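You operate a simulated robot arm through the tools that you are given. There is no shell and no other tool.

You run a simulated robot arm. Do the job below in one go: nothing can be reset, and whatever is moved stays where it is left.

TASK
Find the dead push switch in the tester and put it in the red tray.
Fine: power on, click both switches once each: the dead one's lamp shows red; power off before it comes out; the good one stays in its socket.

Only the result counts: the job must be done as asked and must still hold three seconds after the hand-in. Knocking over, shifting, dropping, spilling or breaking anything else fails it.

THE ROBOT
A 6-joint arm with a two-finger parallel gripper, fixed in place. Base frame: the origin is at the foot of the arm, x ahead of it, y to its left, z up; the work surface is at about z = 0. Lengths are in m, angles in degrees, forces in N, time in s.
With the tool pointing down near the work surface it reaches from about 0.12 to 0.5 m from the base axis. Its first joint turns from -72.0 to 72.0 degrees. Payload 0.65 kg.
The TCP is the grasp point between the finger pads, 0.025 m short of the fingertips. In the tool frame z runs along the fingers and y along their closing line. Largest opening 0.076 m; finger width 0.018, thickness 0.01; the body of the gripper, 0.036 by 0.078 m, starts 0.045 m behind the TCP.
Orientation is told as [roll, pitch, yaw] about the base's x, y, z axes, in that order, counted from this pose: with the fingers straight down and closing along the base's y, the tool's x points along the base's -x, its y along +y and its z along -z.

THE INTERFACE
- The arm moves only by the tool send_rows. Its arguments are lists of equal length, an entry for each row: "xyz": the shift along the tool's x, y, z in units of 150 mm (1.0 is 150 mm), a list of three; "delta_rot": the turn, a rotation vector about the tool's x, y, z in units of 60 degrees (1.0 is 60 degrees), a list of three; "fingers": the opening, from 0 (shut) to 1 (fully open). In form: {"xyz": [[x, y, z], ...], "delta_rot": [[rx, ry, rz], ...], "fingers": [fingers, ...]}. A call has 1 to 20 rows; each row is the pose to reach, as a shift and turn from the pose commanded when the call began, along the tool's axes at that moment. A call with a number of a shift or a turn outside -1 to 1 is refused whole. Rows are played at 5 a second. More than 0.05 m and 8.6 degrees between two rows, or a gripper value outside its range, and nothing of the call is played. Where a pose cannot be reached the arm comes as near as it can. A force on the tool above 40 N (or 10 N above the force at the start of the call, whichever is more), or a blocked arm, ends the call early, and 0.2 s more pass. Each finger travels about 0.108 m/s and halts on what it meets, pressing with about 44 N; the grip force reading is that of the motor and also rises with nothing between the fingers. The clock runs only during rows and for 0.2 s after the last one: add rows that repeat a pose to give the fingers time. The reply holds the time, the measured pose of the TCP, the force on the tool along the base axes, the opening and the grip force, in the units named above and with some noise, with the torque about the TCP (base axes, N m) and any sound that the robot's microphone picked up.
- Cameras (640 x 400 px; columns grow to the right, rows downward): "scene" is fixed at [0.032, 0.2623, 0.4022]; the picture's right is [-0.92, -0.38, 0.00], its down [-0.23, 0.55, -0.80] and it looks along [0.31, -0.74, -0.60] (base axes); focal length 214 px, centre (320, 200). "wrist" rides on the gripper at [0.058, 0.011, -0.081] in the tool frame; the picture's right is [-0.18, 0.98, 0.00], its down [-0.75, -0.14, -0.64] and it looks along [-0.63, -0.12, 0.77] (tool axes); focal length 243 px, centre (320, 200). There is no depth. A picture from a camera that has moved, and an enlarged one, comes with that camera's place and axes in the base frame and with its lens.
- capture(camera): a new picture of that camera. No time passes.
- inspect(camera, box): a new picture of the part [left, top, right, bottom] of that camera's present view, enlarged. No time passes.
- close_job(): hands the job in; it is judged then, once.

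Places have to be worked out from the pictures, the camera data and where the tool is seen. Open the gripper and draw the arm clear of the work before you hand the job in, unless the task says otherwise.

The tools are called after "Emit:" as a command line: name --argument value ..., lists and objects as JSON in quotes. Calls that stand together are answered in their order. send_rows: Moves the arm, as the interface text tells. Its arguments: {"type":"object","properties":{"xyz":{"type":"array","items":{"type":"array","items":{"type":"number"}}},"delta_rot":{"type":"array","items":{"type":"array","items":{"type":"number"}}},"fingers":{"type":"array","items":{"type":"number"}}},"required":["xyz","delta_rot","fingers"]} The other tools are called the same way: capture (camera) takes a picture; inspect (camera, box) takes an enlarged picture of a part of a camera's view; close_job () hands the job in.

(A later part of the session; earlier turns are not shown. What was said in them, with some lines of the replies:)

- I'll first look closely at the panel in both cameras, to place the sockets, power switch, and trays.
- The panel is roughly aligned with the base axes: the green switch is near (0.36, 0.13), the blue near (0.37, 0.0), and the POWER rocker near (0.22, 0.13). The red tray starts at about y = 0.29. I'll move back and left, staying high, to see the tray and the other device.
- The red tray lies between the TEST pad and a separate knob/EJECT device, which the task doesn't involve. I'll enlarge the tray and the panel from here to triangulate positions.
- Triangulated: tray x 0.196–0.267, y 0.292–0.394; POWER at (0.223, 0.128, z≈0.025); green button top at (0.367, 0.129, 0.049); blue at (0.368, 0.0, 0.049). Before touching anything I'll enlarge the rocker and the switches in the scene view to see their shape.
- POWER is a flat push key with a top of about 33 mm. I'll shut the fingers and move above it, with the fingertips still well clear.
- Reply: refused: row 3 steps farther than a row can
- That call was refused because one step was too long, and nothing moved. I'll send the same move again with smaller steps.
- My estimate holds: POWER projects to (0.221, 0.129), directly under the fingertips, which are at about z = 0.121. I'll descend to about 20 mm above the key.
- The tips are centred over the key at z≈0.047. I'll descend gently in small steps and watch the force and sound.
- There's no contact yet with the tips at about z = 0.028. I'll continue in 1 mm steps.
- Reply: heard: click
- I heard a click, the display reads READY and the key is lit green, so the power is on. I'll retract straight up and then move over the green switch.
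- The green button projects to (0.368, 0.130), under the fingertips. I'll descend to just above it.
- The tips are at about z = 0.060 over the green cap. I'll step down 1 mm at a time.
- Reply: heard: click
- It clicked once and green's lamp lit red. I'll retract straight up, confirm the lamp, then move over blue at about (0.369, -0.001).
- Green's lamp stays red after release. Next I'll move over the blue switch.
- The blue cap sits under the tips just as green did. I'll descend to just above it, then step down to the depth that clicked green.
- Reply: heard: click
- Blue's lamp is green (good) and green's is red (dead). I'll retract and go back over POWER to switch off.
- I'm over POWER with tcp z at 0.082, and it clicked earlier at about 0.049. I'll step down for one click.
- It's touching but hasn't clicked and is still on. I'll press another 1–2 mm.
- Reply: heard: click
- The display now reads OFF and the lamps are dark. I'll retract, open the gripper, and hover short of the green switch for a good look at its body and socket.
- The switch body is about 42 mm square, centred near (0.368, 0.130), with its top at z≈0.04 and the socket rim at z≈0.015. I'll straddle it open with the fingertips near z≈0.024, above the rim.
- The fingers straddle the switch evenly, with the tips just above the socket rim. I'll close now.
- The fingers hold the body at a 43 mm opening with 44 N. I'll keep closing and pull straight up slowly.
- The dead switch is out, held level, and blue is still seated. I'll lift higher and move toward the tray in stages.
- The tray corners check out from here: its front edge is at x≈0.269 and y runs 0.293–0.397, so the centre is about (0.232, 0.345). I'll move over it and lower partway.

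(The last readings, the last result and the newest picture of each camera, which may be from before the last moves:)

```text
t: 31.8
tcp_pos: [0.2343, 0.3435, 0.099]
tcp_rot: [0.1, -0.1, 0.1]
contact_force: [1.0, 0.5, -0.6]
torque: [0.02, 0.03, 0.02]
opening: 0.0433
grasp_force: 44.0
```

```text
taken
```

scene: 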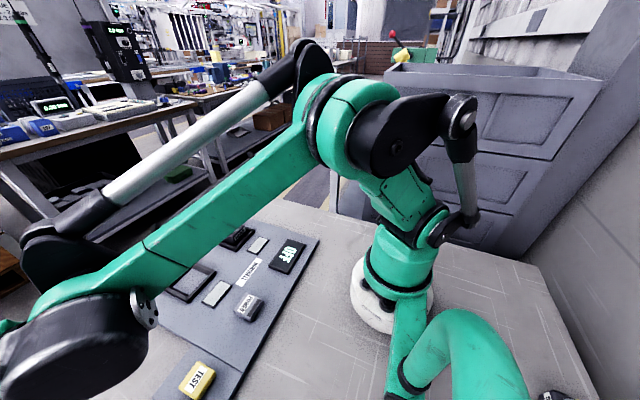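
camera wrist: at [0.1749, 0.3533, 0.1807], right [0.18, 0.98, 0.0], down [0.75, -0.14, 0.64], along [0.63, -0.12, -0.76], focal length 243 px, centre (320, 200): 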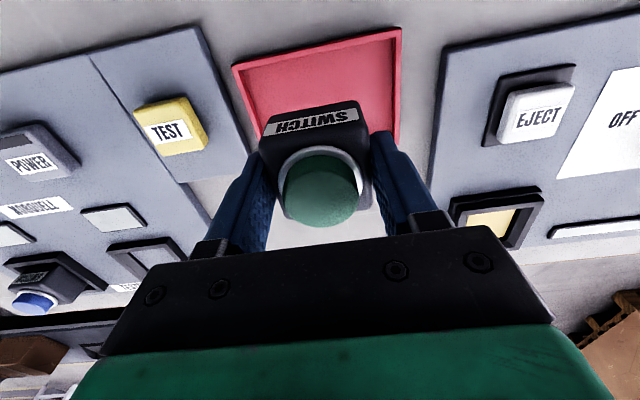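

The tray centre works out to (0.2335, 0.345) and the held switch is over it. I'll lower it gently, watching for contact.

Emit:
send_rows --xyz '[[0.003, 0.008, 0.1], [0.003, 0.008, 0.2], [0.003, 0.008, 0.27], [0.003, 0.008, 0.3], [0.003, 0.008, 0.32], [0.003, 0.008, 0.33], [0.003, 0.008, 0.33]]' --delta_rot '[[0, 0, 0], [0, 0, 0], [0, 0, 0], [0, 0, 0], [0, 0, 0], [0, 0, 0], [0, 0, 0]]' --fingers '[0.3, 0.3, 0.3, 0.3, 0.3, 0.3, 0.3]'

Emit:
capture --camera "wrist"

```text
t: 33.4
tcp_pos: [0.2324, 0.344, 0.0497]
tcp_rot: [0.1, -0.1, 0.0]
contact_force: [-0.1, -0.6, -1.1]
torque: [-0.01, 0.01, -0.02]
opening: 0.0433
grasp_force: 44.1
```

```text
taken
camera wrist: at [0.1742, 0.3546, 0.1309], right [0.18, 0.98, 0.0], down [0.75, -0.14, 0.64], along [0.63, -0.12, -0.76], focal length 243 px, centre (320, 200)
```

wrist: 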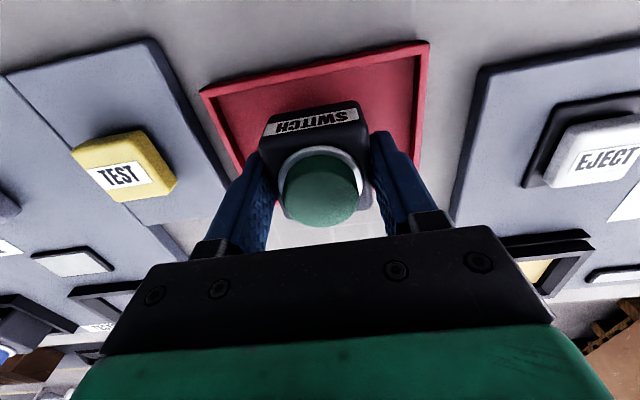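

No contact yet at z = 0.050, and the switch is inside the tray outline. I'll go down in 1 mm steps until the force shows.

Emit:
send_rows --xyz '[[0, 0, 0.007], [0, 0, 0.014], [0, 0, 0.021], [0, 0, 0.028], [0, 0, 0.028]]' --delta_rot '[[0, 0, 0], [0, 0, 0], [0, 0, 0], [0, 0, 0], [0, 0, 0]]' --fingers '[0.3, 0.3, 0.3, 0.3, 0.3]'

Emit:
capture --camera "wrist"

```text
t: 34.6
tcp_pos: [0.2321, 0.3425, 0.0459]
tcp_rot: [0.1, -0.1, 0.0]
contact_force: [-0.7, -0.3, -1.0]
torque: [-0.01, 0.0, -0.03]
opening: 0.0432
grasp_force: 44.4
```

```text
taken
camera wrist: at [0.1738, 0.3544, 0.1263], right [0.18, 0.98, 0.0], down [0.75, -0.14, 0.64], along [0.63, -0.12, -0.77], focal length 243 px, centre (320, 200)
```

wrist: 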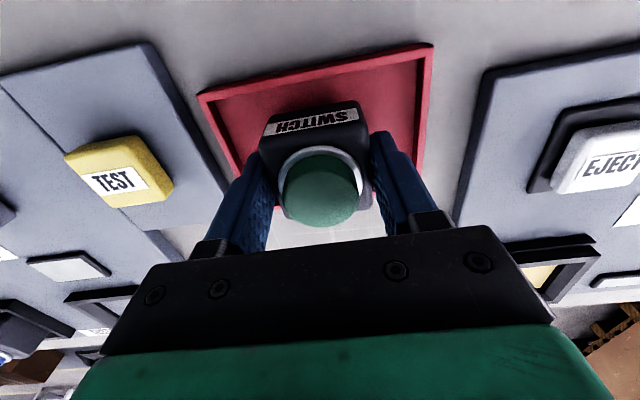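

Still no contact at z≈0.046. I'll continue in 1 mm steps.

Emit:
send_rows --xyz '[[0, 0, 0.007], [0, 0, 0.014], [0, 0, 0.021], [0, 0, 0.021]]' --delta_rot '[[0, 0, 0], [0, 0, 0], [0, 0, 0], [0, 0, 0]]' --fingers '[0.3, 0.3, 0.3, 0.3]'

Emit:
inspect --camera "wrist" --box '[180, 30, 460, 240]'

```text
t: 35.6
tcp_pos: [0.2337, 0.344, 0.0427]
tcp_rot: [0.2, 0.0, 0.0]
contact_force: [-0.1, -0.5, -0.5]
torque: [0.0, 0.0, 0.01]
opening: 0.0432
grasp_force: 44.4
```

```text
1.90 times, centred on (320, 135) of wrist
camera zoom: at [0.1747, 0.3552, 0.1233], right [0.18, 0.98, 0.0], down [0.75, -0.14, 0.64], along [0.63, -0.12, -0.77], focal length 462 px, centre (320, 324)
```

zoom: 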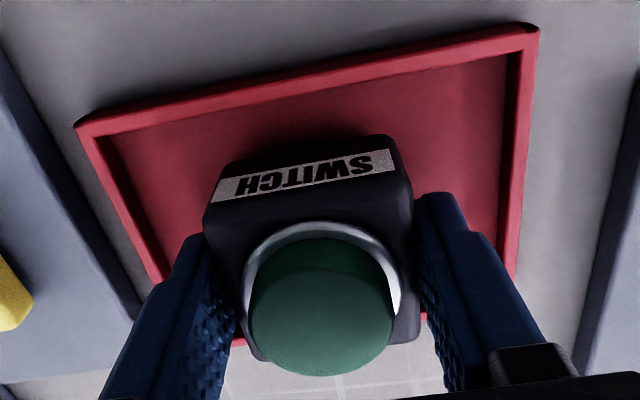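

Still free and close to the floor, and the fingertips are above the tray walls. I'll continue in 1 mm steps.

Emit:
send_rows --xyz '[[0, 0, 0.007], [0, 0, 0.014], [0, 0, 0.021], [0, 0, 0.021]]' --delta_rot '[[0, 0, 0], [0, 0, 0], [0, 0, 0], [0, 0, 0]]' --fingers '[0.3, 0.3, 0.3, 0.3]'

Emit:
inspect --camera "wrist" --box '[180, 30, 460, 240]'

```text
t: 36.6
tcp_pos: [0.2335, 0.3465, 0.0388]
tcp_rot: [0.0, -0.2, 0.0]
contact_force: [0.3, 0.0, -1.1]
torque: [0.02, 0.01, 0.0]
opening: 0.0434
grasp_force: 43.8
```

```text
1.90 times, centred on (320, 135) of wrist
camera zoom: at [0.1742, 0.3559, 0.1201], right [0.18, 0.98, 0.0], down [0.75, -0.14, 0.64], along [0.63, -0.12, -0.77], focal length 462 px, centre (320, 324)
```

zoom: 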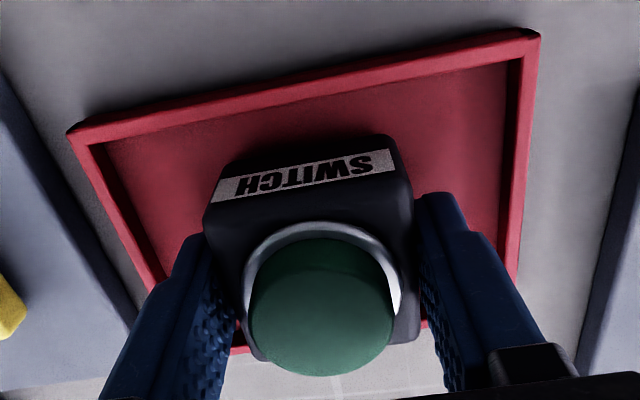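

No force yet at z≈0.039. The fingers are well inside the tray walls, so I can keep going 1 mm at a time.

Emit:
send_rows --xyz '[[0, 0, 0.007], [0, 0, 0.014], [0, 0, 0.021], [0, 0, 0.021]]' --delta_rot '[[0, 0, 0], [0, 0, 0], [0, 0, 0], [0, 0, 0]]' --fingers '[0.3, 0.3, 0.3, 0.3]'

Emit:
inspect --camera "wrist" --box '[180, 30, 460, 240]'

```text
t: 37.6
tcp_pos: [0.2339, 0.3457, 0.0357]
tcp_rot: [0.2, -0.1, 0.0]
contact_force: [1.0, 9.6, 38.1]
torque: [0.14, 0.01, 0.0]
opening: 0.0431
grasp_force: 43.9
```

```text
1.90 times, centred on (320, 135) of wrist
camera zoom: at [0.1742, 0.3552, 0.1165], right [0.18, 0.98, 0.0], down [0.75, -0.14, 0.64], along [0.63, -0.12, -0.76], focal length 462 px, centre (320, 324)
```

zoom: 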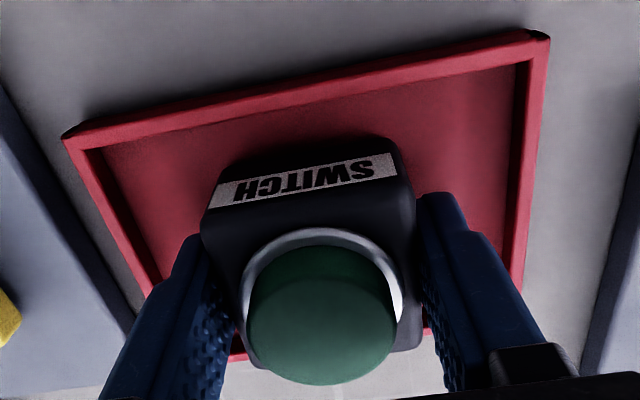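

Contact: the switch is pressing on the tray floor at 38 N. I'll back off about 1 mm to unload it, then open the fingers moderately.

Emit:
send_rows --xyz '[[0, 0, -0.005], [0, 0, -0.008], [0, 0, -0.008]]' --delta_rot '[[0, 0, 0], [0, 0, 0], [0, 0, 0]]' --fingers '[0.3, 0.3, 0.3]'

```text
t: 38.4
tcp_pos: [0.2338, 0.345, 0.0364]
tcp_rot: [0.0, 0.0, -0.1]
contact_force: [1.0, -0.4, -1.4]
torque: [0.02, -0.05, 0.02]
opening: 0.0432
grasp_force: 43.8
```

The switch is unloaded and under a millimetre from the floor. I'll release with a limited opening so the fingers stay clear of the tray walls, then rise straight up.

Emit:
send_rows --xyz '[[0, 0, 0], [0, 0, 0], [0, 0, 0], [0, 0, -0.06], [0, 0, -0.2], [0, 0, -0.4], [0, 0, -0.6], [0, 0, -0.6]]' --delta_rot '[[0, 0, 0], [0, 0, 0], [0, 0, 0], [0, 0, 0], [0, 0, 0], [0, 0, 0], [0, 0, 0], [0, 0, 0]]' --fingers '[0.65, 0.75, 0.75, 0.75, 0.75, 0.75, 0.75, 0.75]'

Emit:
capture --camera "wrist"

Emit:
capture --camera "scene"

```text
t: 40.2
tcp_pos: [0.2335, 0.3434, 0.1276]
tcp_rot: [0.1, -0.1, -0.1]
contact_force: [-0.2, -0.2, -0.1]
torque: [0.02, -0.03, 0.05]
opening: 0.0571
grasp_force: 0.1
```

```text
taken
camera wrist: at [0.1753, 0.3549, 0.2085], right [0.18, 0.98, 0.0], down [0.75, -0.14, 0.64], along [0.63, -0.12, -0.77], focal length 243 px, centre (320, 200)
```

wrist: 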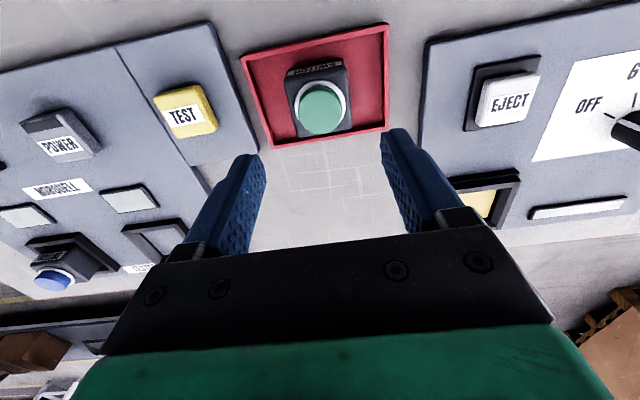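

```text
taken
```

scene: 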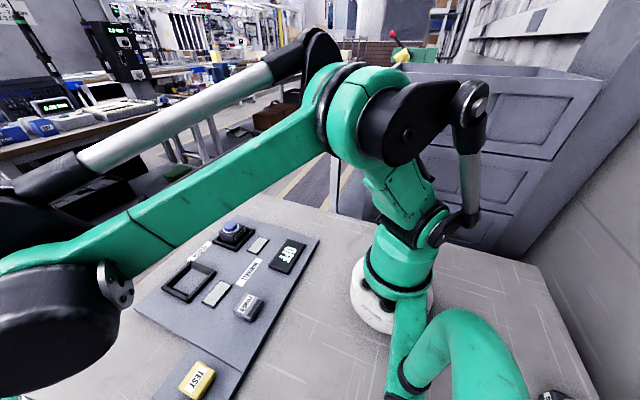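

The switch stands in the red tray, the blue one is still in its socket, and the power is off. I'll raise and draw the arm clear, then check everything once more.

Emit:
send_rows --xyz '[[0, 0, -0.2], [0, 0, -0.5], [0, 0, -0.8], [0, -0.2, -1.0], [0.1, -0.4, -1.0], [0.1, -0.6, -1.0], [0.1, -0.6, -1.0], [0.1, -0.6, -1.0]]' --delta_rot '[[0, 0, 0], [0, 0, 0], [0, 0, 0], [0, 0, 0], [0, 0, 0], [0, 0, 0], [0, 0, 0], [0, 0, 0]]' --fingers '[0.75, 0.75, 1, 1, 1, 1, 1, 1]'

Emit:
capture --camera "wrist"

Emit:
inspect --camera "scene" --box '[120, 190, 340, 400]'

```text
t: 42.0
tcp_pos: [0.22, 0.2543, 0.2785]
tcp_rot: [0.2, -0.1, 0.0]
contact_force: [-0.4, -0.2, -0.6]
torque: [-0.01, 0.02, 0.0]
opening: 0.0762
grasp_force: 0.0
```

```text
taken
camera wrist: at [0.1601, 0.2647, 0.358], right [0.18, 0.98, 0.0], down [0.75, -0.14, 0.64], along [0.63, -0.12, -0.77], focal length 243 px, centre (320, 200)
```

wrist: 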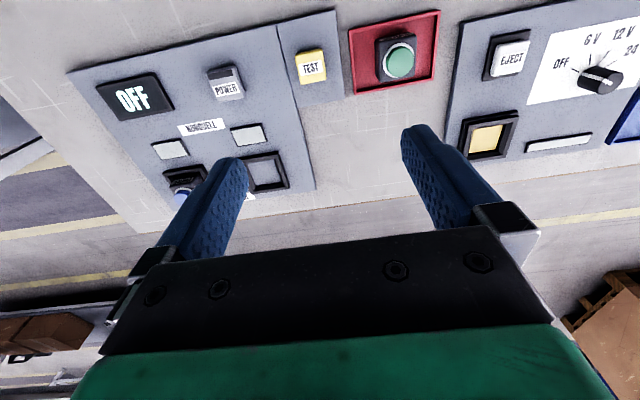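

```text
1.90 times, centred on (230, 295) of scene
camera zoom: at [0.032, 0.2622, 0.4022], right [-0.92, -0.38, 0.0], down [-0.23, 0.55, -0.8], along [0.31, -0.74, -0.6], focal length 408 px, centre (491, 19)
```

zoom: 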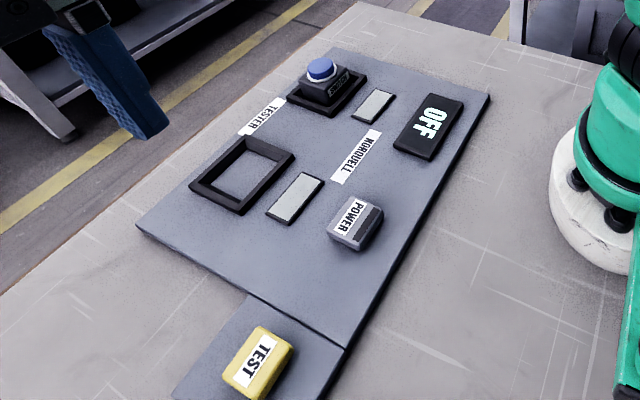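

The dead green switch rests in the red tray, blue is in its socket, the power is off, and the gripper is open and clear of the work. I'm handing in the job.

Emit:
close_job

```text
The job is handed in.
```

The dead switch was the green one, and it is now standing in the red tray. I've handed the job in, but haven't had a result back.

- **Test:** with the power on, I clicked each switch once. Green's lamp showed red and blue's showed green.
- **Power:** I switched it off before pulling the green switch, and the display still reads OFF.
- **Good switch:** the blue one is still in its socket.
- **Everything else:** the last pictures show nothing knocked over or shifted. The switch pressed the tray floor at about 38 N as I set it down, so I backed off before releasing it.

The gripper is open and the arm is clear of the work.
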